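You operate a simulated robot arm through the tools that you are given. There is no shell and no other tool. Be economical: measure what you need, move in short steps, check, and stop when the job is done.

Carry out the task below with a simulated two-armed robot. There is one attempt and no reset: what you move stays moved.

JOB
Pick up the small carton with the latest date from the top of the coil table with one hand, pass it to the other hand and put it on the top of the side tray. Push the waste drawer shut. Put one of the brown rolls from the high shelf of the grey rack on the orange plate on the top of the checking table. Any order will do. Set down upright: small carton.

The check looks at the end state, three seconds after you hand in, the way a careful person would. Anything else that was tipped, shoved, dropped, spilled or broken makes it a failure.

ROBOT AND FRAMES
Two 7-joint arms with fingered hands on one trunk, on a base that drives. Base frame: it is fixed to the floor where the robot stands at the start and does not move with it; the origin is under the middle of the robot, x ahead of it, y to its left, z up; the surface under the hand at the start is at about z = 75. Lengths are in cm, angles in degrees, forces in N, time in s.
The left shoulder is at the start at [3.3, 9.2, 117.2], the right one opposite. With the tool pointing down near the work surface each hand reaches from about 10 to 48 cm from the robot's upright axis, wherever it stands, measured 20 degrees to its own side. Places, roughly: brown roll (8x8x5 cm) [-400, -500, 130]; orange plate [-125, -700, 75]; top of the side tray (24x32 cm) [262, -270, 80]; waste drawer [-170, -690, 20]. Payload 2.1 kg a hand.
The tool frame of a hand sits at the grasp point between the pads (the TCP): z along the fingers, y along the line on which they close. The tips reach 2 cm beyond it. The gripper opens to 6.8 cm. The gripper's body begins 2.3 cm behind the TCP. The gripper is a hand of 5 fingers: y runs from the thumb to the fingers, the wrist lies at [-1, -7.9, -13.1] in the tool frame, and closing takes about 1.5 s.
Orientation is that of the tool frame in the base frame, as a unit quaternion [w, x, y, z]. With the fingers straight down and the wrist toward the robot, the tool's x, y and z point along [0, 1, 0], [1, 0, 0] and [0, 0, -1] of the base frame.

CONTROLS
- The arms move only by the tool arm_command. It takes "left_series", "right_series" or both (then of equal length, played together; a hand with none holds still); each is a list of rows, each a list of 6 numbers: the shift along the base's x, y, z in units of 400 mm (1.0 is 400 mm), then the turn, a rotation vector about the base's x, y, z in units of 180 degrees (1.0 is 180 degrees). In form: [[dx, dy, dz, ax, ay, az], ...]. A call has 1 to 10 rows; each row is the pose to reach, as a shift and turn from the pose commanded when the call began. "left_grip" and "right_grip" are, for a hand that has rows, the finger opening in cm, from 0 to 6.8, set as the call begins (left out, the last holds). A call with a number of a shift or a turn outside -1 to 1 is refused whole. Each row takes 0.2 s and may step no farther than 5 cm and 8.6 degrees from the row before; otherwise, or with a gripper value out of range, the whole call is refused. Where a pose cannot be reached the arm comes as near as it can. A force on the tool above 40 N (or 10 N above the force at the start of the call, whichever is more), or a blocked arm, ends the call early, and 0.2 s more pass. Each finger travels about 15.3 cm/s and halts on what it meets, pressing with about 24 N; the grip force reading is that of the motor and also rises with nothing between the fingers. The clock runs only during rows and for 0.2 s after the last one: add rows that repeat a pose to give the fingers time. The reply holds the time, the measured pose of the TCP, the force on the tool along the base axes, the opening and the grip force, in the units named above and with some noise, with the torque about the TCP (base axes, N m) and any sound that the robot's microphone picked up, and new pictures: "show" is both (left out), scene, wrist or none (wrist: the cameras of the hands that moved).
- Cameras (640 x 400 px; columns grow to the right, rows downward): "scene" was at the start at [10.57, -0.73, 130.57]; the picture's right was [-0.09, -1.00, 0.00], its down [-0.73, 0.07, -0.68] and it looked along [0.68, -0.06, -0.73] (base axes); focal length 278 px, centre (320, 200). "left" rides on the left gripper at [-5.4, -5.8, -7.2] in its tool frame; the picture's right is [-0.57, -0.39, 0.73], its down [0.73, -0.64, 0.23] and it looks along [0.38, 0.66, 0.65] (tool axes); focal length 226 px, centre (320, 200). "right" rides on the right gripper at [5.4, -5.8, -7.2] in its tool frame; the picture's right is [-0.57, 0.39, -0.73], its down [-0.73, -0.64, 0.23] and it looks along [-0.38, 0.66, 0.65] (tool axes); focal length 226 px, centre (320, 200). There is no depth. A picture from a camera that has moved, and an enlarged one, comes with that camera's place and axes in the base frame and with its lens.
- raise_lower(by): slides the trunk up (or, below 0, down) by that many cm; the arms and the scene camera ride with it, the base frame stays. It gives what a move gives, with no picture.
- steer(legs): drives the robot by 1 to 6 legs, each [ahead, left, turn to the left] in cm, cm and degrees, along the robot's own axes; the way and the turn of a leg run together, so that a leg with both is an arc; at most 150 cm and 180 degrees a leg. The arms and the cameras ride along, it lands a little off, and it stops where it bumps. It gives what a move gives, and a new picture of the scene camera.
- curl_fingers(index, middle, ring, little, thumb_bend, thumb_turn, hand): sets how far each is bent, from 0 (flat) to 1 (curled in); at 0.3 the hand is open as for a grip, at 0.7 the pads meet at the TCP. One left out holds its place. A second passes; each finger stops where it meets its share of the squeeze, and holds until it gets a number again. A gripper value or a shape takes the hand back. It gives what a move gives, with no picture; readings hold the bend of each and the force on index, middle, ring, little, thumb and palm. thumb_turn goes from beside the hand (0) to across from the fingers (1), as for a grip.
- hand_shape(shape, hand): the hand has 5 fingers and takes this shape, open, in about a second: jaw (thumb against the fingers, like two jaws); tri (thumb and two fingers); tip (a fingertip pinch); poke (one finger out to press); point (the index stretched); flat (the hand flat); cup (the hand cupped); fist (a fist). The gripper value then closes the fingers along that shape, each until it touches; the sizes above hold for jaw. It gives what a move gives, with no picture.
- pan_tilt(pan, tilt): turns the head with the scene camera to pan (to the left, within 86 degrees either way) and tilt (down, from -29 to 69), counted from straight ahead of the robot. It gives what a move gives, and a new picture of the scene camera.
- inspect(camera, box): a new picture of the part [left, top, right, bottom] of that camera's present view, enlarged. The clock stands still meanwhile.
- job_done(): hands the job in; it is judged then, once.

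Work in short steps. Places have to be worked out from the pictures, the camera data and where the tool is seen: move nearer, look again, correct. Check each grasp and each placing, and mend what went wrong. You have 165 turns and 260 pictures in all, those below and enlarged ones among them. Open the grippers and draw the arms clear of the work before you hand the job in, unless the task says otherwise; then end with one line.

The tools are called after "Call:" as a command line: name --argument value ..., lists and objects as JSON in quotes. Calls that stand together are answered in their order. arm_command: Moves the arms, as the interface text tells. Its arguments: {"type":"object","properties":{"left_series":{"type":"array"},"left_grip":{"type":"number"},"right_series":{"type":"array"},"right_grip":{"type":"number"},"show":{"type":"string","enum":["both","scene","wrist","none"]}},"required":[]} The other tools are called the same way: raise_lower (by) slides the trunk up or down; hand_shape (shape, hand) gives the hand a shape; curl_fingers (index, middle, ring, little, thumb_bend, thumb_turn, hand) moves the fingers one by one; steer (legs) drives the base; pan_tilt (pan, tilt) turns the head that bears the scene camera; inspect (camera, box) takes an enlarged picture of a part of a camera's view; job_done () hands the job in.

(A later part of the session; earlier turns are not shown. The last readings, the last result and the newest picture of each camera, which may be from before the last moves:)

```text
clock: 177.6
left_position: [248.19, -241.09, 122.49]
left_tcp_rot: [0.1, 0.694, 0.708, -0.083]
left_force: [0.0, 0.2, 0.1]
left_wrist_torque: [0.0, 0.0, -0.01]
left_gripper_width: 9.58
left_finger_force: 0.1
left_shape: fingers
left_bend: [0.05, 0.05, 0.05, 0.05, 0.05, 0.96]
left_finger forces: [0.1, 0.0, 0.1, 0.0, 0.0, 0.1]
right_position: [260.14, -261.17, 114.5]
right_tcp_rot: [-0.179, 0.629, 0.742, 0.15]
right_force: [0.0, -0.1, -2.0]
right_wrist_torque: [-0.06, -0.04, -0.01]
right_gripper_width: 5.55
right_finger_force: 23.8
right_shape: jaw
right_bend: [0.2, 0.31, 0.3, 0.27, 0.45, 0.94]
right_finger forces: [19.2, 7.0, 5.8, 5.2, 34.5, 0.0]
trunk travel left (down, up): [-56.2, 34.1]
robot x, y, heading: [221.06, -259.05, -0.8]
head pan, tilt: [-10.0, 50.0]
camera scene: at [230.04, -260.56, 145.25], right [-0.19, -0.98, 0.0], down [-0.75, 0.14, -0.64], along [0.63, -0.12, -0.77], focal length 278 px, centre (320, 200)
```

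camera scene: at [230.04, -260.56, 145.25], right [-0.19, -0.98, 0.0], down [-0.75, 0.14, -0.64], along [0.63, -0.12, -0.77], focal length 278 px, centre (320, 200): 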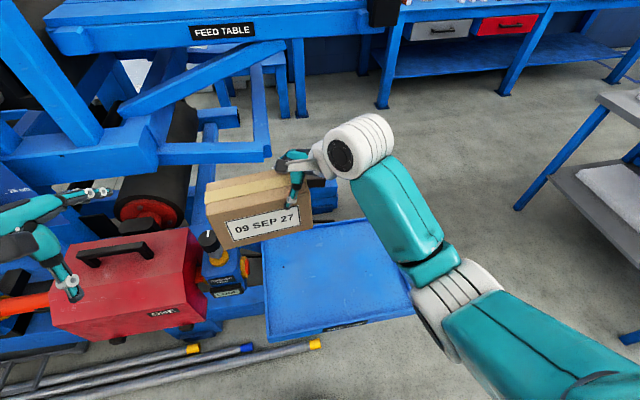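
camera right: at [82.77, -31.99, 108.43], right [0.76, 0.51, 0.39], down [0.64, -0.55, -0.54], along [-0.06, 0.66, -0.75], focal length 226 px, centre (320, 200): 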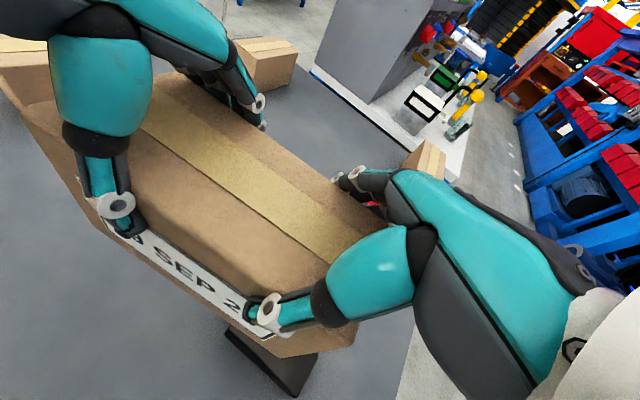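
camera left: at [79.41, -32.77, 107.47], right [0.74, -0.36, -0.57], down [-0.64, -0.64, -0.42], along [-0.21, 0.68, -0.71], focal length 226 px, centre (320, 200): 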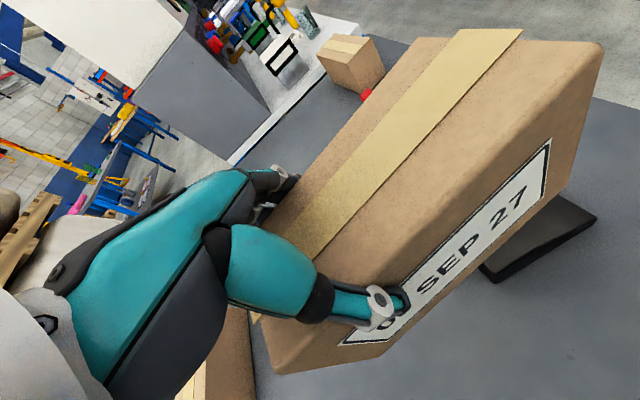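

I move the carton right over the tray centre (TCP to y≈−273), then lower the trunk 12 cm.

Call:
arm_command --right_series '[[0, -0.1, 0, 0, 0, 0], [0, -0.2, 0, 0, 0, 0], [0.01, -0.3, 0, 0, 0, 0], [0.01, -0.3, 0, 0, 0, 0]]' --show "none"

Call:
raise_lower --by -12

Call:
inspect --camera "scene" --box '[180, 100, 500, 350]'

Call:
inspect --camera "right" --box '[0, 0, 640, 400]'

```text
clock: 178.6
left_position: [248.28, -241.08, 122.45]
left_tcp_rot: [0.1, 0.694, 0.708, -0.083]
left_force: [0.6, 0.3, -0.6]
left_wrist_torque: [0.03, -0.03, 0.02]
left_gripper_width: 9.57
left_finger_force: 0.1
left_shape: fingers
left_bend: [0.05, 0.05, 0.05, 0.05, 0.05, 0.96]
left_finger forces: [0.0, 0.1, 0.0, 0.0, 0.1, 0.0]
right_position: [260.38, -273.26, 114.31]
right_tcp_rot: [-0.179, 0.629, 0.742, 0.15]
right_force: [0.5, 0.1, -1.6]
right_wrist_torque: [-0.05, 0.01, 0.01]
right_gripper_width: 5.54
right_finger_force: 23.6
right_shape: jaw
right_bend: [0.2, 0.31, 0.3, 0.27, 0.45, 0.94]
right_finger forces: [19.3, 6.9, 5.9, 5.1, 34.5, 0.0]
trunk travel left (down, up): [-56.2, 34.1]
robot x, y, heading: [221.19, -258.95, -1.0]
head pan, tilt: [-10.0, 50.0]
```

```text
clock: 180.1
left_position: [248.48, -240.9, 110.03]
left_tcp_rot: [0.093, 0.693, 0.709, -0.091]
left_force: [-0.3, 0.1, 0.0]
left_wrist_torque: [0.02, 0.01, 0.0]
left_gripper_width: 9.6
left_finger_force: 0.1
left_shape: fingers
left_bend: [0.05, 0.05, 0.05, 0.05, 0.05, 0.96]
left_finger forces: [0.0, 0.0, 0.0, 0.0, 0.0, 0.0]
right_position: [260.45, -273.21, 102.59]
right_tcp_rot: [-0.178, 0.629, 0.741, 0.152]
right_force: [0.2, 0.3, -0.7]
right_wrist_torque: [-0.05, -0.03, -0.01]
right_gripper_width: 5.55
right_finger_force: 24.2
right_shape: jaw
right_bend: [0.2, 0.31, 0.3, 0.27, 0.45, 0.94]
right_finger forces: [19.3, 7.0, 5.8, 5.1, 34.3, 0.1]
trunk travel left (down, up): [-44.2, 46.1]
robot x, y, heading: [220.67, -259.12, -0.8]
head pan, tilt: [-10.0, 50.0]
```

```text
1.60 times, centred on (340, 225) of scene
camera zoom: at [230.9, -260.59, 133.21], right [-0.19, -0.98, 0.0], down [-0.75, 0.14, -0.64], along [0.63, -0.12, -0.77], focal length 445 px, centre (288, 160)
```

zoom: 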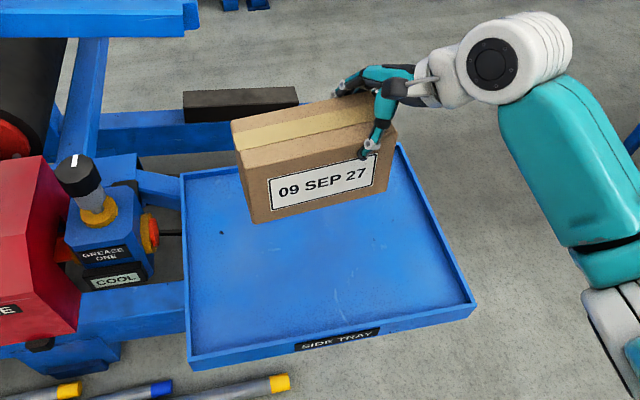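

```text
1.00 times, centred on (320, 200) of right (not enlarged: the box is as wide or as high as the picture)
camera zoom: at [254.41, -272.47, 111.53], right [0.52, -0.76, 0.39], down [-0.54, -0.65, -0.54], along [0.66, 0.07, -0.75], focal length 226 px, centre (320, 200)
```

zoom: 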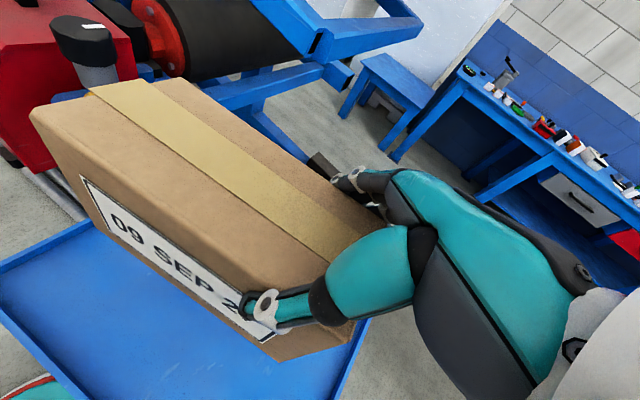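

The box's right end rides ~5° high, so I roll the hand +5° about x and lower to z≈91.

Call:
arm_command --right_series '[[0, 0, -0.05, 0.014, 0, 0], [0, 0, -0.12, 0.028, 0, 0], [0, 0, -0.2, 0.028, 0, 0], [0, 0, -0.26, 0.028, 0, 0], [0, 0, -0.285, 0.028, 0, 0], [0, 0, -0.285, 0.028, 0, 0]]' --show "wrist"

Call:
inspect --camera "scene" --box '[220, 140, 460, 300]'

```text
clock: 181.5
left_position: [248.66, -241.1, 109.96]
left_tcp_rot: [0.092, 0.693, 0.709, -0.092]
left_force: [-0.4, 0.1, -0.6]
left_wrist_torque: [-0.01, 0.01, 0.01]
left_gripper_width: 9.61
left_finger_force: 0.0
left_shape: fingers
left_bend: [0.05, 0.05, 0.05, 0.05, 0.05, 0.96]
left_finger forces: [0.0, 0.0, 0.1, 0.1, 0.0, 0.1]
right_position: [260.5, -273.03, 91.01]
right_tcp_rot: [-0.207, 0.62, 0.734, 0.183]
right_force: [0.0, -0.6, -2.5]
right_wrist_torque: [-0.05, -0.01, 0.01]
right_gripper_width: 5.53
right_finger_force: 24.0
right_shape: jaw
right_bend: [0.2, 0.31, 0.3, 0.27, 0.45, 0.94]
right_finger forces: [19.2, 6.8, 5.4, 4.8, 34.0, 0.1]
trunk travel left (down, up): [-44.2, 46.1]
robot x, y, heading: [221.38, -259.32, -0.6]
head pan, tilt: [-10.0, 50.0]
camera right: at [254.55, -273.13, 100.08], right [0.52, -0.79, 0.32], down [-0.54, -0.6, -0.59], along [0.66, 0.13, -0.74], focal length 226 px, centre (320, 200)
```

right: 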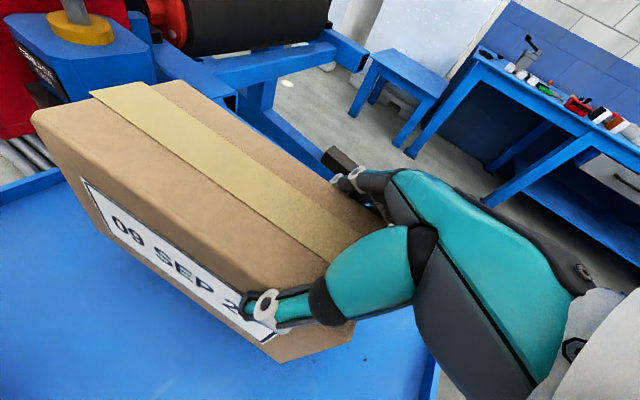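

```text
2.50 times, centred on (340, 220) of scene
camera zoom: at [230.91, -260.59, 133.21], right [-0.19, -0.98, 0.0], down [-0.75, 0.14, -0.64], along [0.63, -0.12, -0.77], focal length 695 px, centre (270, 150)
```

zoom: 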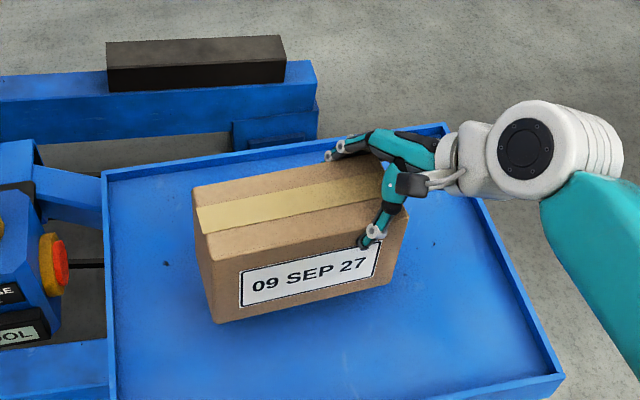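

Nearly level now. I lower slowly until the tray takes the box.

Call:
arm_command --right_series '[[0, 0, -0.02, 0.004, 0, 0], [0, 0, -0.04, 0.008, 0, 0], [0, 0, -0.055, 0.008, 0, 0], [0, 0, -0.07, 0.008, 0, 0], [0, 0, -0.08, 0.008, 0, 0]]' --show "none"

Call:
inspect --camera "scene" --box '[220, 140, 460, 300]'

```text
clock: 182.7
left_position: [248.33, -240.92, 110.07]
left_tcp_rot: [0.093, 0.693, 0.709, -0.09]
left_force: [0.4, -0.7, 0.2]
left_wrist_torque: [-0.01, 0.04, 0.03]
left_gripper_width: 9.59
left_finger_force: 0.0
left_shape: fingers
left_bend: [0.05, 0.05, 0.05, 0.05, 0.05, 0.96]
left_finger forces: [0.0, 0.1, 0.0, 0.0, 0.0, 0.0]
right_position: [260.68, -273.04, 88.46]
right_tcp_rot: [-0.209, 0.615, 0.733, 0.2]
right_force: [-5.6, 2.7, 27.8]
right_wrist_torque: [-0.24, -0.62, 0.02]
right_gripper_width: 5.49
right_finger_force: 24.5
right_shape: jaw
right_bend: [0.2, 0.31, 0.3, 0.28, 0.45, 0.89]
right_finger forces: [20.3, 7.2, 10.5, 3.7, 42.3, 0.0]
trunk travel left (down, up): [-44.2, 46.1]
robot x, y, heading: [220.94, -259.24, -0.8]
head pan, tilt: [-10.0, 50.0]
stopped in row 5 (right hand): the force on the tool passed its limit at 44 N (the readings are from after the stop); the commanded pose is now the measured one
```

```text
2.50 times, centred on (340, 220) of scene
camera zoom: at [230.68, -260.47, 133.24], right [-0.19, -0.98, 0.0], down [-0.75, 0.14, -0.64], along [0.63, -0.12, -0.77], focal length 695 px, centre (270, 150)
```

zoom: 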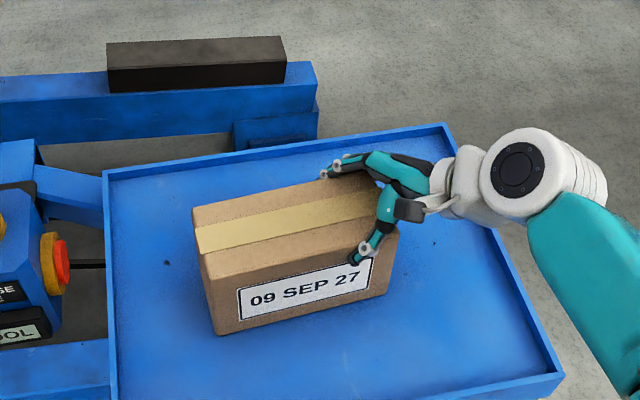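

The box sits on the tray. I open the right hand and lift straight up.

Call:
curl_fingers --hand "right" --index 0.05 --middle 0.05 --ring 0.05 --little 0.05 --thumb_bend 0.05 --thumb_turn 1

Call:
arm_command --right_series '[[0, 0, 0.03, 0, 0, 0], [0, 0, 0.08, 0, 0, 0], [0, 0, 0.18, 0, 0, 0], [0, 0, 0.28, 0, 0, 0], [0, 0, 0.4, 0, 0, 0]]' --show "none"

Call:
inspect --camera "scene" --box '[180, 100, 500, 350]'

```text
clock: 183.7
left_position: [248.57, -240.92, 110.0]
left_tcp_rot: [0.092, 0.693, 0.709, -0.091]
left_force: [-0.1, -0.4, -0.4]
left_wrist_torque: [0.03, 0.0, 0.02]
left_gripper_width: 9.58
left_finger_force: 0.0
left_shape: fingers
left_bend: [0.05, 0.05, 0.05, 0.05, 0.05, 0.96]
left_finger forces: [0.0, 0.0, 0.0, 0.1, 0.1, 0.0]
right_position: [260.64, -273.16, 88.27]
right_tcp_rot: [-0.212, 0.617, 0.732, 0.197]
right_force: [-0.4, 0.0, 1.5]
right_wrist_torque: [-0.01, 0.04, -0.04]
right_gripper_width: 9.62
right_finger_force: 1.2
right_shape: fingers
right_bend: [0.05, 0.05, 0.05, 0.05, 0.04, 0.95]
right_finger forces: [0.0, 0.0, 0.5, 0.0, 1.8, 0.1]
trunk travel left (down, up): [-44.2, 46.1]
robot x, y, heading: [220.71, -258.97, -0.8]
head pan, tilt: [-10.0, 50.0]
```

```text
clock: 184.9
left_position: [248.54, -241.06, 110.0]
left_tcp_rot: [0.092, 0.693, 0.709, -0.091]
left_force: [0.2, 0.6, -0.6]
left_wrist_torque: [0.01, -0.02, 0.03]
left_gripper_width: 9.57
left_finger_force: 0.1
left_shape: fingers
left_bend: [0.05, 0.05, 0.05, 0.05, 0.05, 0.96]
left_finger forces: [0.1, 0.0, 0.0, 0.0, 0.1, 0.0]
right_position: [260.46, -273.28, 104.07]
right_tcp_rot: [-0.213, 0.617, 0.732, 0.197]
right_force: [-0.4, 0.8, -0.8]
right_wrist_torque: [-0.04, -0.02, 0.01]
right_gripper_width: 9.61
right_finger_force: 0.1
right_shape: fingers
right_bend: [0.05, 0.05, 0.05, 0.05, 0.05, 0.96]
right_finger forces: [0.0, 0.0, 0.1, 0.0, 0.1, 0.1]
trunk travel left (down, up): [-44.2, 46.1]
robot x, y, heading: [221.09, -259.11, -0.5]
head pan, tilt: [-10.0, 50.0]
```

```text
1.60 times, centred on (340, 225) of scene
camera zoom: at [230.9, -260.57, 133.21], right [-0.19, -0.98, 0.0], down [-0.75, 0.14, -0.64], along [0.63, -0.12, -0.77], focal length 445 px, centre (288, 160)
```

zoom: 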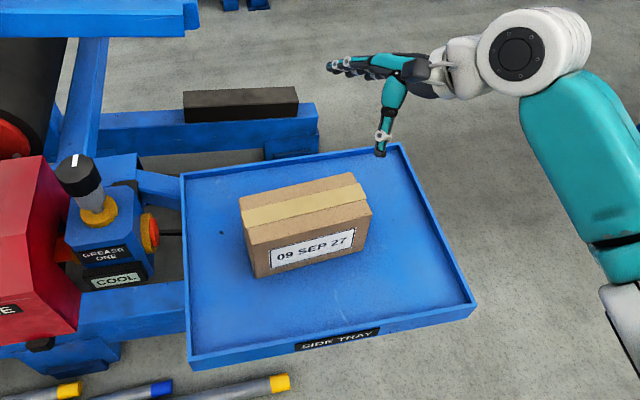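

Carton stands upright on the tray. I back away, raise the trunk for view, and turn toward the rack and checking table.

Call:
steer --legs '[[-60, 0, 0], [0, 0, -140]]'

Call:
raise_lower --by 20

Call:
pan_tilt --pan 0 --tilt 18

```text
clock: 193.8
left_position: [155.91, -291.27, 110.03]
left_tcp_rot: [-0.045, 0.93, -0.344, -0.122]
left_force: [-0.2, -0.4, 0.4]
left_wrist_torque: [0.02, -0.01, -0.04]
left_gripper_width: 9.58
left_finger_force: 0.0
left_shape: fingers
left_bend: [0.05, 0.05, 0.05, 0.05, 0.05, 0.96]
left_finger forces: [0.1, 0.0, 0.0, 0.1, 0.0, 0.1]
right_position: [124.07, -278.42, 103.91]
right_tcp_rot: [0.093, 0.92, -0.265, 0.274]
right_force: [-0.4, -0.7, -0.1]
right_wrist_torque: [-0.01, -0.02, 0.01]
right_gripper_width: 9.59
right_finger_force: 0.0
right_shape: fingers
right_bend: [0.05, 0.05, 0.05, 0.05, 0.05, 0.96]
right_finger forces: [0.1, 0.0, 0.0, 0.0, 0.0, 0.1]
trunk travel left (down, up): [-44.2, 46.1]
robot x, y, heading: [160.71, -258.61, -132.7]
head pan, tilt: [-10.0, 50.0]
camera scene: at [152.88, -265.05, 133.21], right [-0.61, 0.8, 0.0], down [0.61, 0.46, -0.64], along [-0.51, -0.39, -0.77], focal length 278 px, centre (320, 200)
```

scene: 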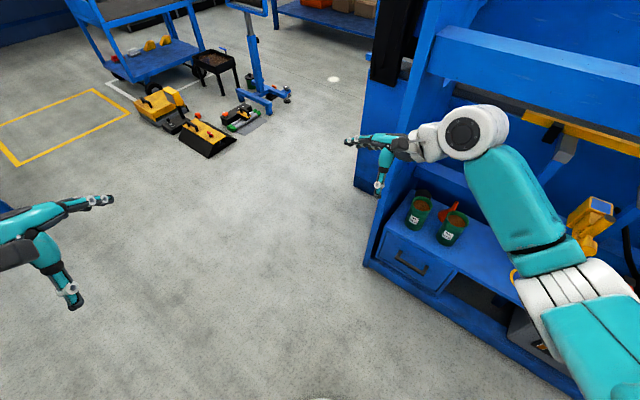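

```text
clock: 196.0
left_position: [155.93, -291.12, 129.97]
left_tcp_rot: [-0.045, 0.93, -0.345, -0.121]
left_force: [-0.5, 0.1, 0.7]
left_wrist_torque: [-0.03, 0.01, -0.01]
left_gripper_width: 9.59
left_finger_force: 0.0
left_shape: fingers
left_bend: [0.05, 0.05, 0.05, 0.05, 0.05, 0.96]
left_finger forces: [0.0, 0.1, 0.0, 0.0, 0.1, 0.1]
right_position: [124.0, -278.45, 124.08]
right_tcp_rot: [0.093, 0.92, -0.265, 0.273]
right_force: [0.1, 0.0, -0.2]
right_wrist_torque: [0.01, -0.01, 0.01]
right_gripper_width: 9.64
right_finger_force: 0.1
right_shape: fingers
right_bend: [0.05, 0.05, 0.05, 0.05, 0.05, 0.96]
right_finger forces: [0.0, 0.1, 0.0, 0.1, 0.0, 0.0]
trunk travel left (down, up): [-64.2, 26.1]
robot x, y, heading: [160.58, -258.8, -132.8]
head pan, tilt: [-10.0, 50.0]
```

```text
clock: 197.0
left_position: [155.88, -291.1, 129.99]
left_tcp_rot: [-0.045, 0.93, -0.344, -0.121]
left_force: [0.0, -0.2, -1.3]
left_wrist_torque: [0.02, 0.01, 0.03]
left_gripper_width: 9.57
left_finger_force: 0.1
left_shape: fingers
left_bend: [0.05, 0.05, 0.05, 0.05, 0.05, 0.96]
left_finger forces: [0.0, 0.0, 0.0, 0.1, 0.1, 0.0]
right_position: [124.05, -278.54, 123.97]
right_tcp_rot: [0.093, 0.92, -0.265, 0.274]
right_force: [0.0, 0.2, -0.1]
right_wrist_torque: [-0.03, 0.01, -0.01]
right_gripper_width: 9.62
right_finger_force: 0.0
right_shape: fingers
right_bend: [0.05, 0.05, 0.05, 0.05, 0.05, 0.96]
right_finger forces: [0.0, 0.0, 0.0, 0.1, 0.1, 0.1]
trunk travel left (down, up): [-64.2, 26.1]
robot x, y, heading: [160.8, -258.57, -132.6]
head pan, tilt: [0.0, 18.0]
camera scene: at [153.5, -266.34, 158.13], right [-0.73, 0.68, 0.0], down [0.21, 0.23, -0.95], along [-0.64, -0.7, -0.31], focal length 278 px, centre (320, 200)
```

scene: 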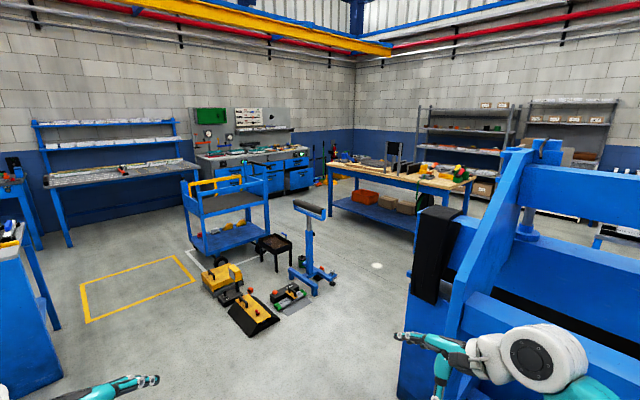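

I zoom in on the bench with the drawer and the grey rack.

Call:
inspect --camera "scene" --box '[180, 90, 350, 210]'

Call:
inspect --camera "scene" --box '[400, 80, 570, 210]'

```text
3.33 times, centred on (265, 150) of scene
camera zoom: at [153.5, -266.34, 158.13], right [-0.73, 0.68, 0.0], down [0.21, 0.23, -0.95], along [-0.64, -0.7, -0.31], focal length 926 px, centre (503, 367)
```

zoom: 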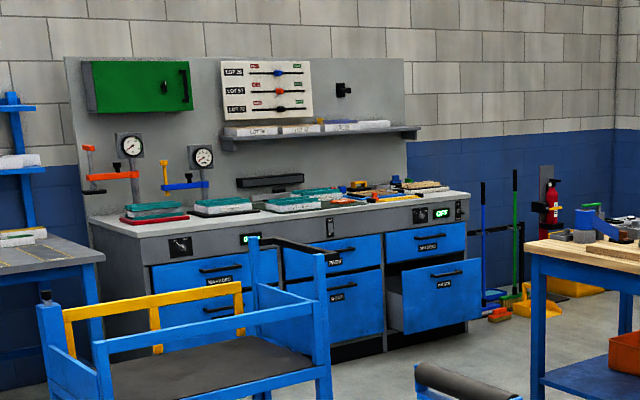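

```text
3.08 times, centred on (485, 145) of scene
camera zoom: at [153.5, -266.34, 158.13], right [-0.73, 0.68, 0.0], down [0.21, 0.23, -0.95], along [-0.64, -0.7, -0.31], focal length 855 px, centre (-188, 369)
```

zoom: 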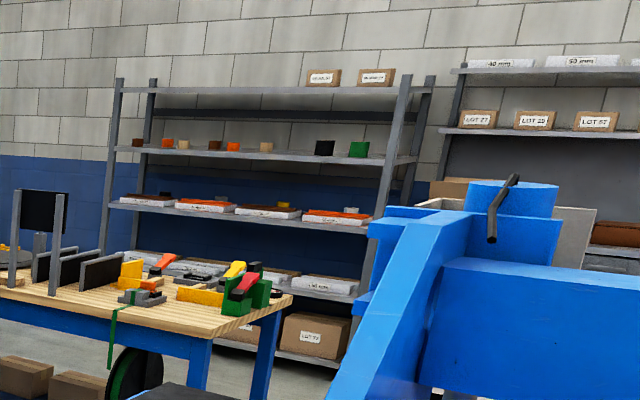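

The open waste drawer is at the bench's lower right; brown rolls stand on the rack shelf at z≈130. I drive via (110,−381) westward between the press and the tool cases.

Call:
steer --legs '[[0, 0, 20], [130, 0, 0], [0, 0, -67.5], [120, 0, 0]]'

```text
clock: 213.2
left_position: [-33.55, -401.64, 129.88]
left_tcp_rot: [-0.091, 0.717, -0.685, -0.093]
left_force: [-0.7, -0.2, 0.1]
left_wrist_torque: [0.01, 0.01, -0.01]
left_gripper_width: 9.58
left_finger_force: 0.0
left_shape: fingers
left_bend: [0.05, 0.05, 0.05, 0.05, 0.05, 0.96]
left_finger forces: [0.1, 0.0, 0.1, 0.0, 0.1, 0.0]
right_position: [-46.22, -369.54, 123.84]
right_tcp_rot: [0.194, 0.739, -0.609, 0.214]
right_force: [0.7, -0.3, 0.2]
right_wrist_torque: [0.02, -0.04, 0.02]
right_gripper_width: 9.62
right_finger_force: 0.1
right_shape: fingers
right_bend: [0.05, 0.05, 0.05, 0.05, 0.05, 0.96]
right_finger forces: [0.0, 0.1, 0.0, 0.1, 0.1, 0.0]
trunk travel left (down, up): [-64.2, 26.1]
robot x, y, heading: [-6.57, -382.89, -179.4]
head pan, tilt: [0.0, 18.0]
camera scene: at [-17.19, -382.98, 158.14], right [-0.01, 1.0, 0.0], down [0.31, 0.0, -0.95], along [-0.95, -0.01, -0.31], focal length 278 px, centre (320, 200)
```

scene: 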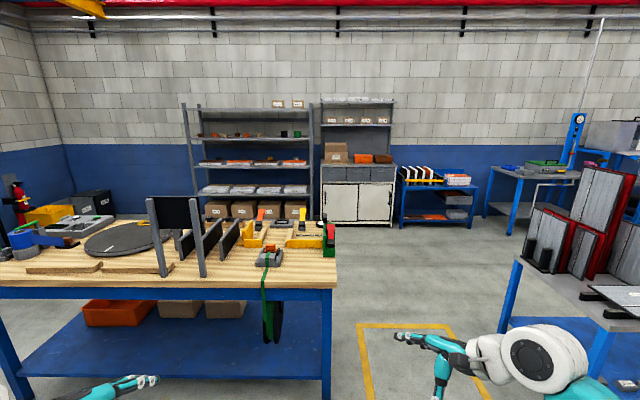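

Passage between the wood table (right edge y≈−381, x −135…−205) and the sheet table (y>−229) is ~150 cm. I drive through at y≈−308, then over to the front of the rack.

Call:
steer --legs '[[100, -75, 0], [100, 0, 0], [85, 0, 0], [0, 100, 0], [0, 90, 0]]'

```text
clock: 237.3
left_position: [-312.31, -514.31, 129.99]
left_tcp_rot: [-0.089, 0.718, -0.684, -0.093]
left_force: [0.4, -0.2, 0.8]
left_wrist_torque: [-0.02, 0.01, -0.01]
left_gripper_width: 9.63
left_finger_force: 0.1
left_shape: fingers
left_bend: [0.05, 0.05, 0.05, 0.05, 0.05, 0.96]
left_finger forces: [0.1, 0.0, 0.1, 0.1, 0.0, 0.0]
right_position: [-325.16, -482.39, 124.1]
right_tcp_rot: [0.193, 0.741, -0.606, 0.215]
right_force: [0.7, 0.4, 0.3]
right_wrist_torque: [-0.02, 0.03, -0.03]
right_gripper_width: 9.64
right_finger_force: 0.1
right_shape: fingers
right_bend: [0.05, 0.05, 0.05, 0.05, 0.05, 0.96]
right_finger forces: [0.1, 0.0, 0.0, 0.1, 0.1, 0.0]
trunk travel left (down, up): [-64.2, 26.1]
robot x, y, heading: [-285.53, -495.31, -179.1]
head pan, tilt: [0.0, 18.0]
camera scene: at [-296.05, -495.55, 158.14], right [-0.02, 1.0, 0.0], down [0.31, 0.01, -0.95], along [-0.95, -0.02, -0.31], focal length 278 px, centre (320, 200)
```

scene: 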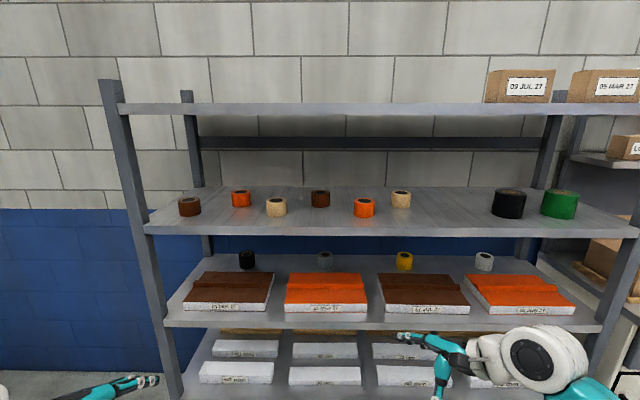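

Two brown rolls: front-left one at about (−386,−540), back one at (−396,−498), on a shelf at z≈124. I choose the front-left one with the right hand; first I move nearer to (−313,−554) and look closely.

Call:
steer --legs '[[0, 59, 0], [27, 0, 0]]'

Call:
inspect --camera "scene" --box '[280, 130, 460, 270]'

```text
clock: 242.1
left_position: [-338.02, -572.45, 129.89]
left_tcp_rot: [-0.09, 0.714, -0.688, -0.093]
left_force: [0.1, -0.3, 0.3]
left_wrist_torque: [0.02, 0.0, 0.01]
left_gripper_width: 9.6
left_finger_force: 0.1
left_shape: fingers
left_bend: [0.05, 0.05, 0.05, 0.05, 0.05, 0.96]
left_finger forces: [0.1, 0.0, 0.0, 0.1, 0.0, 0.0]
right_position: [-350.45, -540.43, 123.89]
right_tcp_rot: [0.195, 0.737, -0.611, 0.215]
right_force: [-0.2, 0.9, -0.4]
right_wrist_torque: [0.01, -0.03, -0.01]
right_gripper_width: 9.62
right_finger_force: 0.1
right_shape: fingers
right_bend: [0.05, 0.05, 0.05, 0.05, 0.05, 0.96]
right_finger forces: [0.1, 0.1, 0.1, 0.0, 0.0, 0.1]
trunk travel left (down, up): [-64.2, 26.1]
robot x, y, heading: [-310.74, -553.95, -179.7]
head pan, tilt: [0.0, 18.0]
camera scene: at [-321.69, -553.95, 158.13], right [0.0, 1.0, 0.0], down [0.31, 0.0, -0.95], along [-0.95, 0.0, -0.31], focal length 278 px, centre (320, 200)
```

scene: 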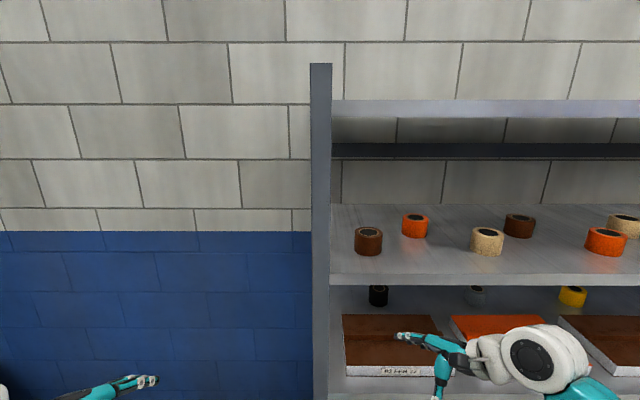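

```text
2.86 times, centred on (370, 200) of scene
camera zoom: at [-321.69, -553.95, 158.13], right [0.0, 1.0, 0.0], down [0.31, 0.0, -0.95], along [-0.95, 0.0, -0.31], focal length 794 px, centre (177, 200)
```

zoom: 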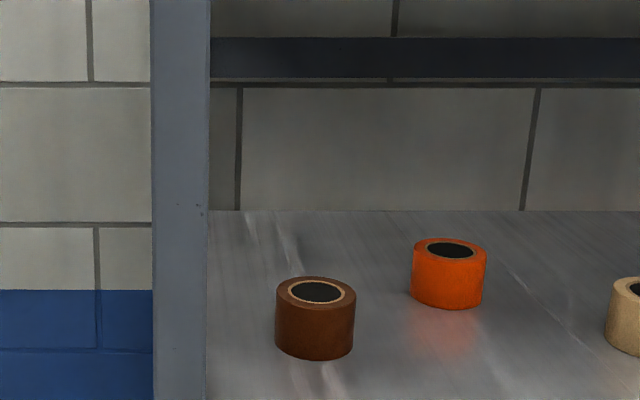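

The roll is ~7 cm across, centre ≈(−387,−542), base z≈123.3, top ≈128.3; shelf edge x≈−376, upper shelf underside ≈157. I level the right hand (12° forward pitch), and raise it to z≈134.

Call:
arm_command --right_series '[[0, -0.005, 0.05, 0.03, 0.0123, -0.0128], [-0.01, -0.01, 0.1, 0.06, 0.0246, -0.0257], [-0.015, -0.02, 0.15, 0.09, 0.0368, -0.0385], [-0.02, -0.03, 0.2, 0.12, 0.049, -0.0514], [-0.026, -0.04, 0.2525, 0.15, 0.0614, -0.0642], [-0.026, -0.04, 0.2525, 0.1807, 0.0737, -0.0771], [-0.026, -0.04, 0.2525, 0.1807, 0.0737, -0.0771]]' --show "both"

```text
clock: 243.7
left_position: [-337.98, -572.54, 129.88]
left_tcp_rot: [-0.09, 0.714, -0.688, -0.093]
left_force: [-0.1, 0.1, 0.3]
left_wrist_torque: [-0.04, 0.01, 0.0]
left_gripper_width: 9.59
left_finger_force: 0.0
left_shape: fingers
left_bend: [0.05, 0.05, 0.05, 0.05, 0.05, 0.96]
left_finger forces: [0.0, 0.0, 0.0, 0.0, 0.0, 0.1]
right_position: [-351.51, -541.83, 134.02]
right_tcp_rot: [0.074, 0.704, -0.702, -0.076]
right_force: [0.6, -0.8, 0.1]
right_wrist_torque: [0.03, 0.02, -0.01]
right_gripper_width: 9.6
right_finger_force: 0.0
right_shape: fingers
right_bend: [0.05, 0.05, 0.05, 0.05, 0.05, 0.96]
right_finger forces: [0.0, 0.0, 0.1, 0.1, 0.0, 0.1]
trunk travel left (down, up): [-64.2, 26.1]
robot x, y, heading: [-310.84, -553.99, -179.7]
head pan, tilt: [0.0, 18.0]
camera scene: at [-321.59, -553.95, 158.14], right [0.0, 1.0, 0.0], down [0.31, 0.0, -0.95], along [-0.95, 0.0, -0.31], focal length 278 px, centre (320, 200)
camera right: at [-344.13, -547.37, 139.89], right [-0.23, 0.56, 0.79], down [0.58, 0.73, -0.36], along [-0.78, 0.38, -0.49], focal length 226 px, centre (320, 200)
```

scene: 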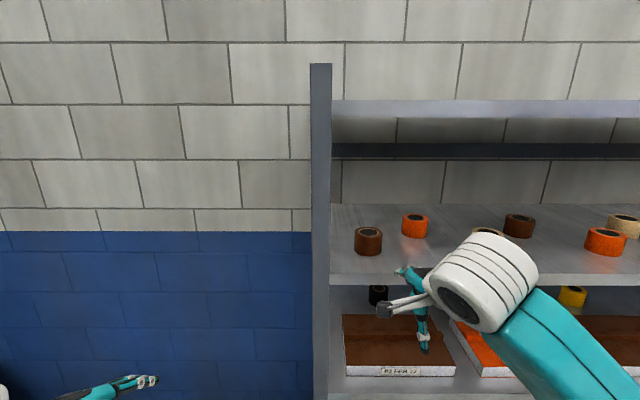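
right: 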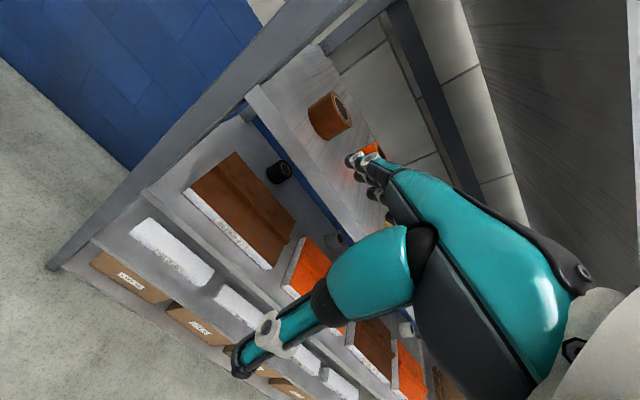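

I drive 30 cm forward so the hand comes in above the shelf, then look.

Call:
steer --legs '[[30, 0, 0]]'

Call:
pan_tilt --pan -15 --tilt 38

Call:
inspect --camera "right" --box '[0, 0, 640, 400]'

```text
clock: 245.8
left_position: [-368.36, -572.46, 130.03]
left_tcp_rot: [-0.091, 0.715, -0.687, -0.092]
left_force: [0.4, -0.4, -0.5]
left_wrist_torque: [0.02, 0.03, 0.02]
left_gripper_width: 9.58
left_finger_force: 0.0
left_shape: fingers
left_bend: [0.05, 0.05, 0.05, 0.05, 0.05, 0.96]
left_finger forces: [0.1, 0.1, 0.0, 0.1, 0.0, 0.0]
right_position: [-381.58, -542.0, 133.94]
right_tcp_rot: [0.073, 0.704, -0.703, -0.075]
right_force: [0.4, -0.4, 0.3]
right_wrist_torque: [0.01, -0.01, -0.03]
right_gripper_width: 9.59
right_finger_force: 0.1
right_shape: fingers
right_bend: [0.05, 0.05, 0.05, 0.05, 0.05, 0.96]
right_finger forces: [0.1, 0.0, 0.0, 0.0, 0.1, 0.1]
trunk travel left (down, up): [-64.2, 26.1]
robot x, y, heading: [-340.69, -553.87, -180.1]
head pan, tilt: [0.0, 18.0]
camera scene: at [-351.77, -554.03, 158.13], right [0.0, 1.0, 0.0], down [0.31, 0.0, -0.95], along [-0.95, 0.0, -0.31], focal length 278 px, centre (320, 200)
```

scene: 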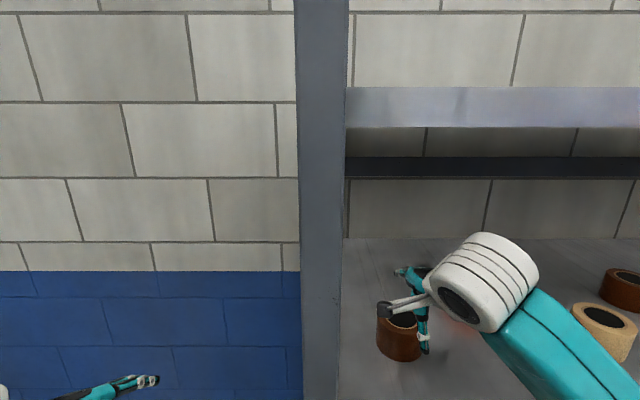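

```text
clock: 246.6
left_position: [-368.13, -572.48, 130.11]
left_tcp_rot: [-0.09, 0.714, -0.688, -0.093]
left_force: [0.6, -0.6, 0.6]
left_wrist_torque: [0.0, -0.02, -0.03]
left_gripper_width: 9.6
left_finger_force: 0.1
left_shape: fingers
left_bend: [0.05, 0.05, 0.05, 0.05, 0.05, 0.96]
left_finger forces: [0.1, 0.0, 0.1, 0.0, 0.0, 0.0]
right_position: [-381.57, -542.12, 134.11]
right_tcp_rot: [0.073, 0.703, -0.703, -0.075]
right_force: [0.2, -0.2, 0.4]
right_wrist_torque: [0.02, 0.03, -0.03]
right_gripper_width: 9.6
right_finger_force: 0.2
right_shape: fingers
right_bend: [0.05, 0.05, 0.05, 0.05, 0.05, 0.96]
right_finger forces: [0.1, 0.0, 0.0, 0.0, 0.1, 0.1]
trunk travel left (down, up): [-64.2, 26.1]
robot x, y, heading: [-341.13, -554.15, -179.8]
head pan, tilt: [-15.0, 38.0]
camera scene: at [-350.7, -551.79, 154.98], right [0.26, 0.97, 0.0], down [0.59, -0.16, -0.79], along [-0.76, 0.2, -0.62], focal length 278 px, centre (320, 200)
```

scene: 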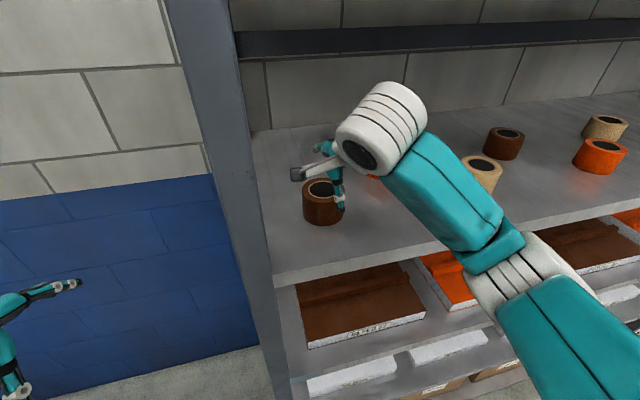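

```text
1.00 times, centred on (320, 200) of right (not enlarged: the box is as wide or as high as the picture)
camera zoom: at [-374.22, -547.38, 139.88], right [-0.23, 0.56, 0.79], down [0.58, 0.73, -0.36], along [-0.78, 0.38, -0.49], focal length 226 px, centre (320, 200)
```

zoom: 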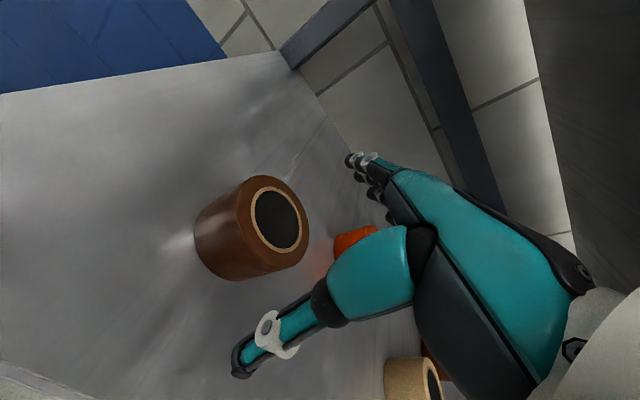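

Roll centre ≈(−386,−542). I move 4.4 cm further in and lower to z≈129.5.

Call:
arm_command --right_series '[[-0.06, 0, 0, 0, 0, 0], [-0.11, 0, 0, 0, 0, 0], [-0.11, 0, -0.04, 0, 0, 0], [-0.11, 0, -0.08, 0, 0, 0], [-0.11, 0, -0.112, 0, 0, 0], [-0.11, 0, -0.112, 0, 0, 0]]'

Call:
inspect --camera "scene" --box '[260, 110, 420, 240]'

```text
clock: 248.0
left_position: [-368.11, -572.69, 129.98]
left_tcp_rot: [-0.09, 0.714, -0.688, -0.093]
left_force: [0.1, -0.6, 0.3]
left_wrist_torque: [0.02, -0.04, -0.02]
left_gripper_width: 9.57
left_finger_force: 0.0
left_shape: fingers
left_bend: [0.05, 0.05, 0.05, 0.05, 0.05, 0.96]
left_finger forces: [0.1, 0.0, 0.0, 0.1, 0.1, 0.0]
right_position: [-385.61, -542.04, 129.42]
right_tcp_rot: [-0.074, -0.703, 0.704, 0.075]
right_force: [0.7, -0.4, 0.0]
right_wrist_torque: [0.0, 0.02, 0.05]
right_gripper_width: 9.6
right_finger_force: 0.6
right_shape: fingers
right_bend: [0.05, 0.05, 0.05, 0.05, 0.05, 0.96]
right_finger forces: [0.0, 0.0, 0.0, 0.1, 0.2, 0.0]
trunk travel left (down, up): [-64.2, 26.1]
robot x, y, heading: [-340.68, -554.2, -179.7]
head pan, tilt: [-15.0, 38.0]
camera scene: at [-350.68, -551.79, 154.98], right [0.26, 0.97, 0.0], down [0.6, -0.16, -0.79], along [-0.76, 0.2, -0.62], focal length 278 px, centre (320, 200)
camera right: at [-378.44, -547.45, 135.41], right [-0.23, 0.56, 0.79], down [0.58, 0.73, -0.36], along [-0.78, 0.38, -0.49], focal length 226 px, centre (320, 200)
```

scene: 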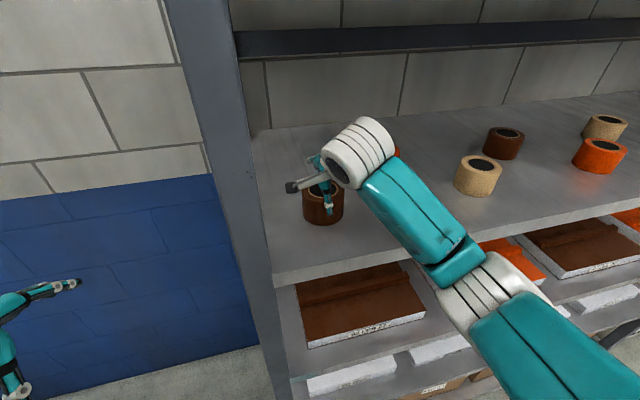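
right: 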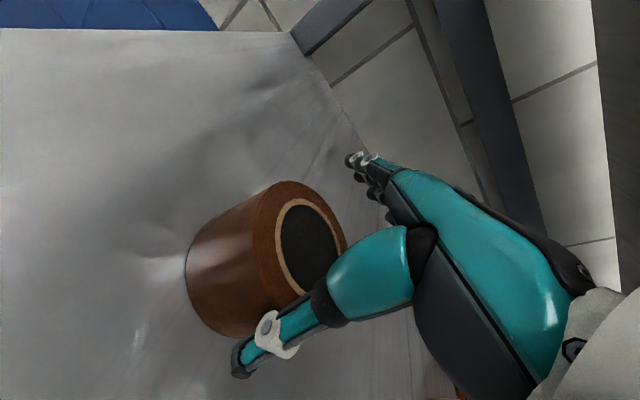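

```text
3.08 times, centred on (340, 175) of scene
camera zoom: at [-350.68, -551.79, 154.98], right [0.26, 0.97, 0.0], down [0.6, -0.16, -0.79], along [-0.76, 0.2, -0.62], focal length 855 px, centre (258, 277)
```

zoom: 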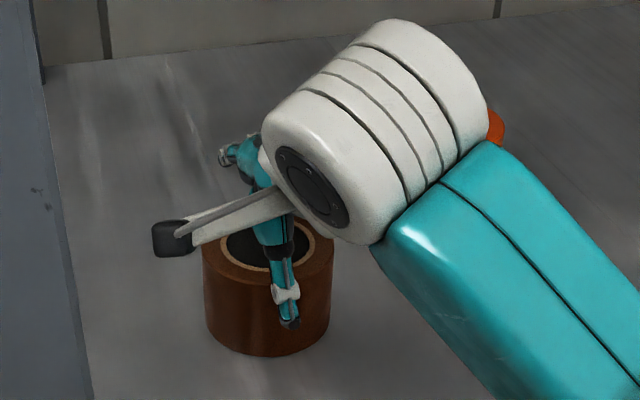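

The thumb is in front and fingers behind the roll, centred. I go 0.6 cm lower and close the jaw grip.

Call:
arm_command --right_series '[[-0.008, 0, -0.016, 0, 0, 0], [-0.008, 0, -0.016, 0, 0, 0]]' --show "none"

Call:
arm_command --right_series '[[0, 0, 0, 0, 0, 0], [0, 0, 0, 0, 0, 0], [0, 0, 0, 0, 0, 0], [0, 0, 0, 0, 0, 0], [0, 0, 0, 0, 0, 0], [0, 0, 0, 0, 0, 0], [0, 0, 0, 0, 0, 0]]' --right_grip 3 --show "wrist"

Call:
inspect --camera "scene" --box '[260, 110, 420, 240]'

```text
clock: 248.6
left_position: [-368.23, -572.64, 130.08]
left_tcp_rot: [-0.09, 0.714, -0.688, -0.093]
left_force: [-0.3, -0.3, 0.4]
left_wrist_torque: [0.0, 0.01, 0.01]
left_gripper_width: 9.62
left_finger_force: 0.1
left_shape: fingers
left_bend: [0.05, 0.05, 0.05, 0.05, 0.05, 0.96]
left_finger forces: [0.0, 0.0, 0.1, 0.1, 0.0, 0.0]
right_position: [-386.09, -542.01, 128.97]
right_tcp_rot: [-0.074, -0.703, 0.704, 0.075]
right_force: [0.0, -0.1, 0.5]
right_wrist_torque: [-0.02, -0.04, 0.0]
right_gripper_width: 9.63
right_finger_force: 0.1
right_shape: fingers
right_bend: [0.05, 0.05, 0.05, 0.05, 0.05, 0.96]
right_finger forces: [0.0, 0.1, 0.1, 0.0, 0.6, 0.0]
trunk travel left (down, up): [-64.2, 26.1]
robot x, y, heading: [-340.61, -554.04, -179.9]
head pan, tilt: [-15.0, 38.0]
```

```text
clock: 250.2
left_position: [-368.27, -572.57, 130.0]
left_tcp_rot: [-0.09, 0.714, -0.688, -0.094]
left_force: [0.2, 0.4, -0.5]
left_wrist_torque: [0.01, -0.02, -0.01]
left_gripper_width: 9.6
left_finger_force: 0.0
left_shape: fingers
left_bend: [0.05, 0.05, 0.05, 0.05, 0.05, 0.96]
left_finger forces: [0.0, 0.0, 0.0, 0.0, 0.0, 0.1]
right_position: [-386.06, -542.06, 128.95]
right_tcp_rot: [0.074, 0.703, -0.703, -0.076]
right_force: [0.5, 0.3, 5.5]
right_wrist_torque: [0.01, -0.11, 0.02]
right_gripper_width: 5.9
right_finger_force: 24.3
right_shape: jaw
right_bend: [0.22, 0.31, 0.3, 0.34, 0.45, 0.98]
right_finger forces: [17.2, 6.2, 3.2, 0.1, 25.1, 0.0]
trunk travel left (down, up): [-64.2, 26.1]
robot x, y, heading: [-340.47, -553.98, -180.0]
head pan, tilt: [-15.0, 38.0]
camera right: at [-378.83, -547.44, 134.81], right [-0.23, 0.56, 0.79], down [0.58, 0.73, -0.36], along [-0.78, 0.38, -0.49], focal length 226 px, centre (320, 200)
```

right: 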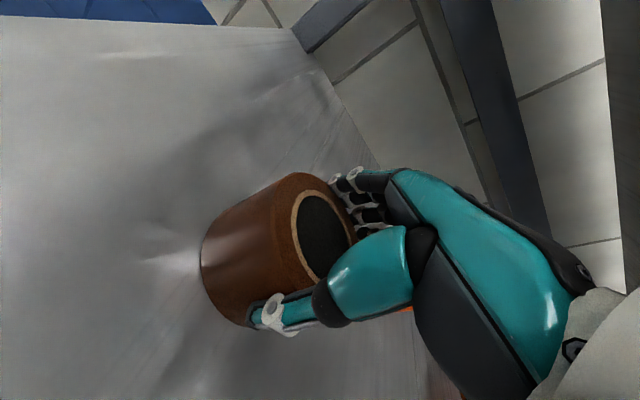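

```text
3.08 times, centred on (340, 175) of scene
camera zoom: at [-350.64, -551.81, 154.98], right [0.26, 0.97, 0.0], down [0.59, -0.16, -0.79], along [-0.76, 0.2, -0.62], focal length 855 px, centre (258, 277)
```

zoom: 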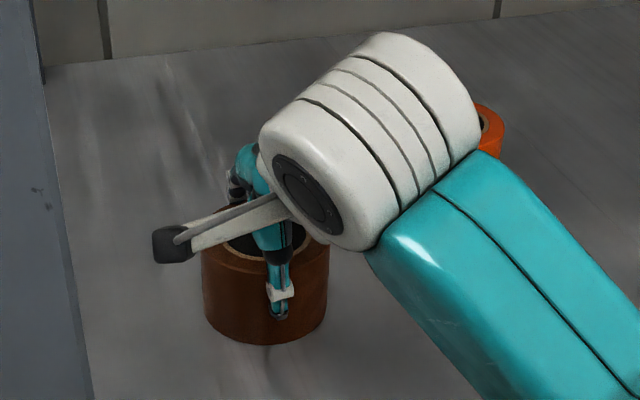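

Gripped. I lift 4 cm and check.

Call:
arm_command --right_series '[[0, 0, 0.025, 0, 0, 0], [0, 0, 0.05, 0, 0, 0], [0, 0, 0.08, 0, 0, 0], [0, 0, 0.1, 0, 0, 0], [0, 0, 0.1, 0, 0, 0]]' --show "wrist"

Call:
inspect --camera "scene" --box '[260, 110, 420, 240]'

```text
clock: 251.4
left_position: [-368.18, -572.52, 130.06]
left_tcp_rot: [-0.09, 0.714, -0.688, -0.092]
left_force: [-0.1, 1.8, 0.2]
left_wrist_torque: [-0.02, -0.02, 0.01]
left_gripper_width: 9.59
left_finger_force: 0.1
left_shape: fingers
left_bend: [0.05, 0.05, 0.05, 0.05, 0.05, 0.96]
left_finger forces: [0.0, 0.1, 0.0, 0.0, 0.0, 0.1]
right_position: [-386.4, -542.02, 132.72]
right_tcp_rot: [0.073, 0.703, -0.703, -0.076]
right_force: [0.2, -0.6, -0.5]
right_wrist_torque: [0.03, 0.0, 0.01]
right_gripper_width: 5.85
right_finger_force: 24.7
right_shape: jaw
right_bend: [0.22, 0.31, 0.3, 0.34, 0.45, 0.98]
right_finger forces: [16.9, 6.0, 3.1, 0.0, 25.0, 0.1]
trunk travel left (down, up): [-64.2, 26.1]
robot x, y, heading: [-341.16, -553.95, -180.0]
head pan, tilt: [-15.0, 38.0]
camera right: at [-379.11, -547.36, 138.73], right [-0.23, 0.56, 0.79], down [0.58, 0.73, -0.36], along [-0.78, 0.38, -0.49], focal length 226 px, centre (320, 200)
```

right: 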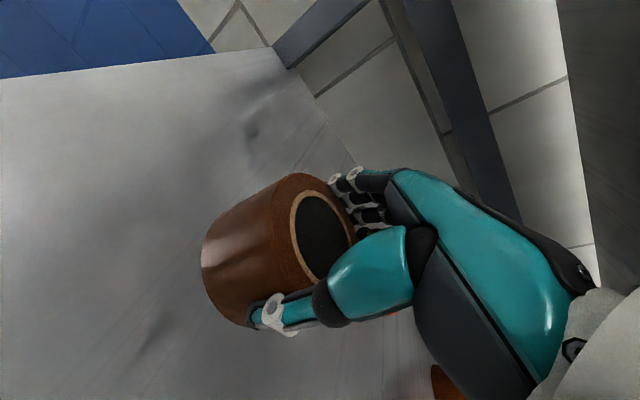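

```text
3.08 times, centred on (340, 175) of scene
camera zoom: at [-350.69, -551.79, 154.97], right [0.26, 0.97, 0.0], down [0.6, -0.16, -0.79], along [-0.76, 0.2, -0.62], focal length 855 px, centre (258, 277)
```

zoom: 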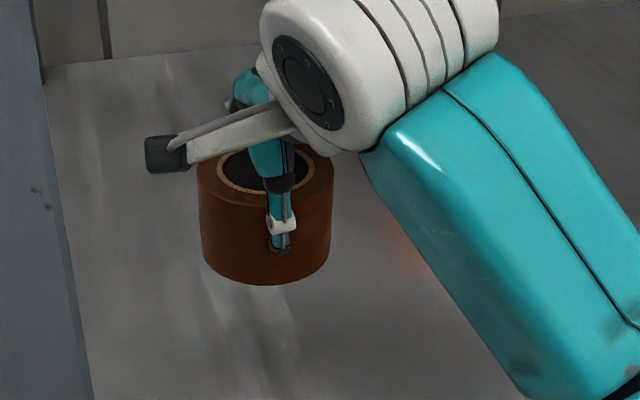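

Held level. I back out of the rack and turn toward the checking table.

Call:
steer --legs '[[-65, 0, 0], [0, 0, 125]]'

Call:
pan_tilt --pan 0 --tilt 25

```text
clock: 260.2
left_position: [-244.93, -564.25, 129.98]
left_tcp_rot: [0.044, 0.935, 0.33, -0.122]
left_force: [0.3, -0.3, 0.0]
left_wrist_torque: [-0.04, -0.03, -0.05]
left_gripper_width: 9.6
left_finger_force: 0.0
left_shape: fingers
left_bend: [0.05, 0.05, 0.05, 0.05, 0.05, 0.96]
left_finger forces: [0.0, 0.0, 0.0, 0.0, 0.1, 0.0]
right_position: [-258.45, -597.12, 132.94]
right_tcp_rot: [0.099, 0.944, 0.314, 0.032]
right_force: [0.8, -0.1, -1.2]
right_wrist_torque: [0.03, -0.01, -0.01]
right_gripper_width: 5.88
right_finger_force: 23.9
right_shape: jaw
right_bend: [0.22, 0.31, 0.31, 0.34, 0.45, 0.98]
right_finger forces: [16.6, 5.8, 2.9, 0.0, 24.5, 0.0]
trunk travel left (down, up): [-64.2, 26.1]
robot x, y, heading: [-275.89, -553.6, -53.0]
head pan, tilt: [-15.0, 38.0]
camera scene: at [-272.24, -562.52, 154.97], right [-0.93, -0.37, 0.0], down [-0.23, 0.57, -0.79], along [0.29, -0.73, -0.62], focal length 278 px, centre (320, 200)
```

scene: 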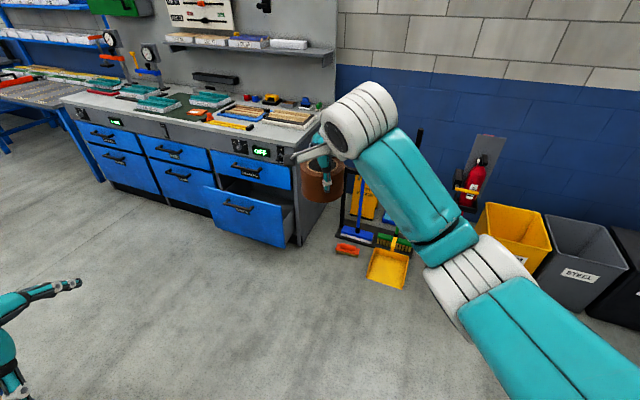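

```text
clock: 261.0
left_position: [-244.76, -564.15, 130.01]
left_tcp_rot: [0.044, 0.935, 0.33, -0.123]
left_force: [0.3, 0.4, -0.8]
left_wrist_torque: [-0.03, 0.03, -0.01]
left_gripper_width: 9.6
left_finger_force: 0.1
left_shape: fingers
left_bend: [0.05, 0.05, 0.05, 0.05, 0.05, 0.96]
left_finger forces: [0.0, 0.1, 0.0, 0.0, 0.1, 0.0]
right_position: [-258.56, -597.13, 132.9]
right_tcp_rot: [0.1, 0.944, 0.313, 0.032]
right_force: [0.8, -0.2, -0.9]
right_wrist_torque: [0.03, -0.02, 0.01]
right_gripper_width: 5.84
right_finger_force: 24.3
right_shape: jaw
right_bend: [0.22, 0.31, 0.31, 0.34, 0.45, 0.98]
right_finger forces: [16.6, 5.8, 3.0, 0.1, 24.5, 0.1]
trunk travel left (down, up): [-64.2, 26.1]
robot x, y, heading: [-275.85, -553.73, -53.2]
head pan, tilt: [0.0, 25.0]
camera scene: at [-269.94, -561.89, 157.0], right [-0.8, -0.6, 0.0], down [-0.25, 0.34, -0.91], along [0.54, -0.72, -0.42], focal length 278 px, centre (320, 200)
```

scene: 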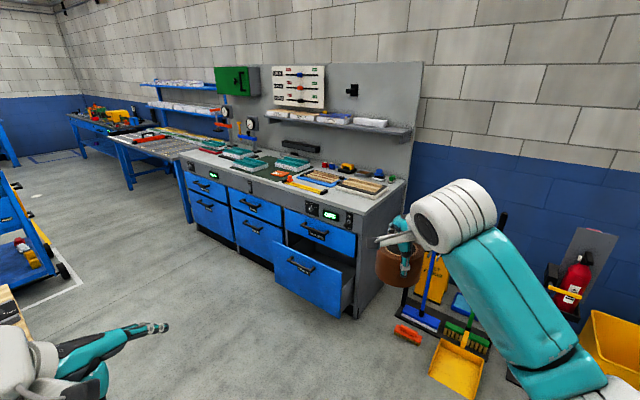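

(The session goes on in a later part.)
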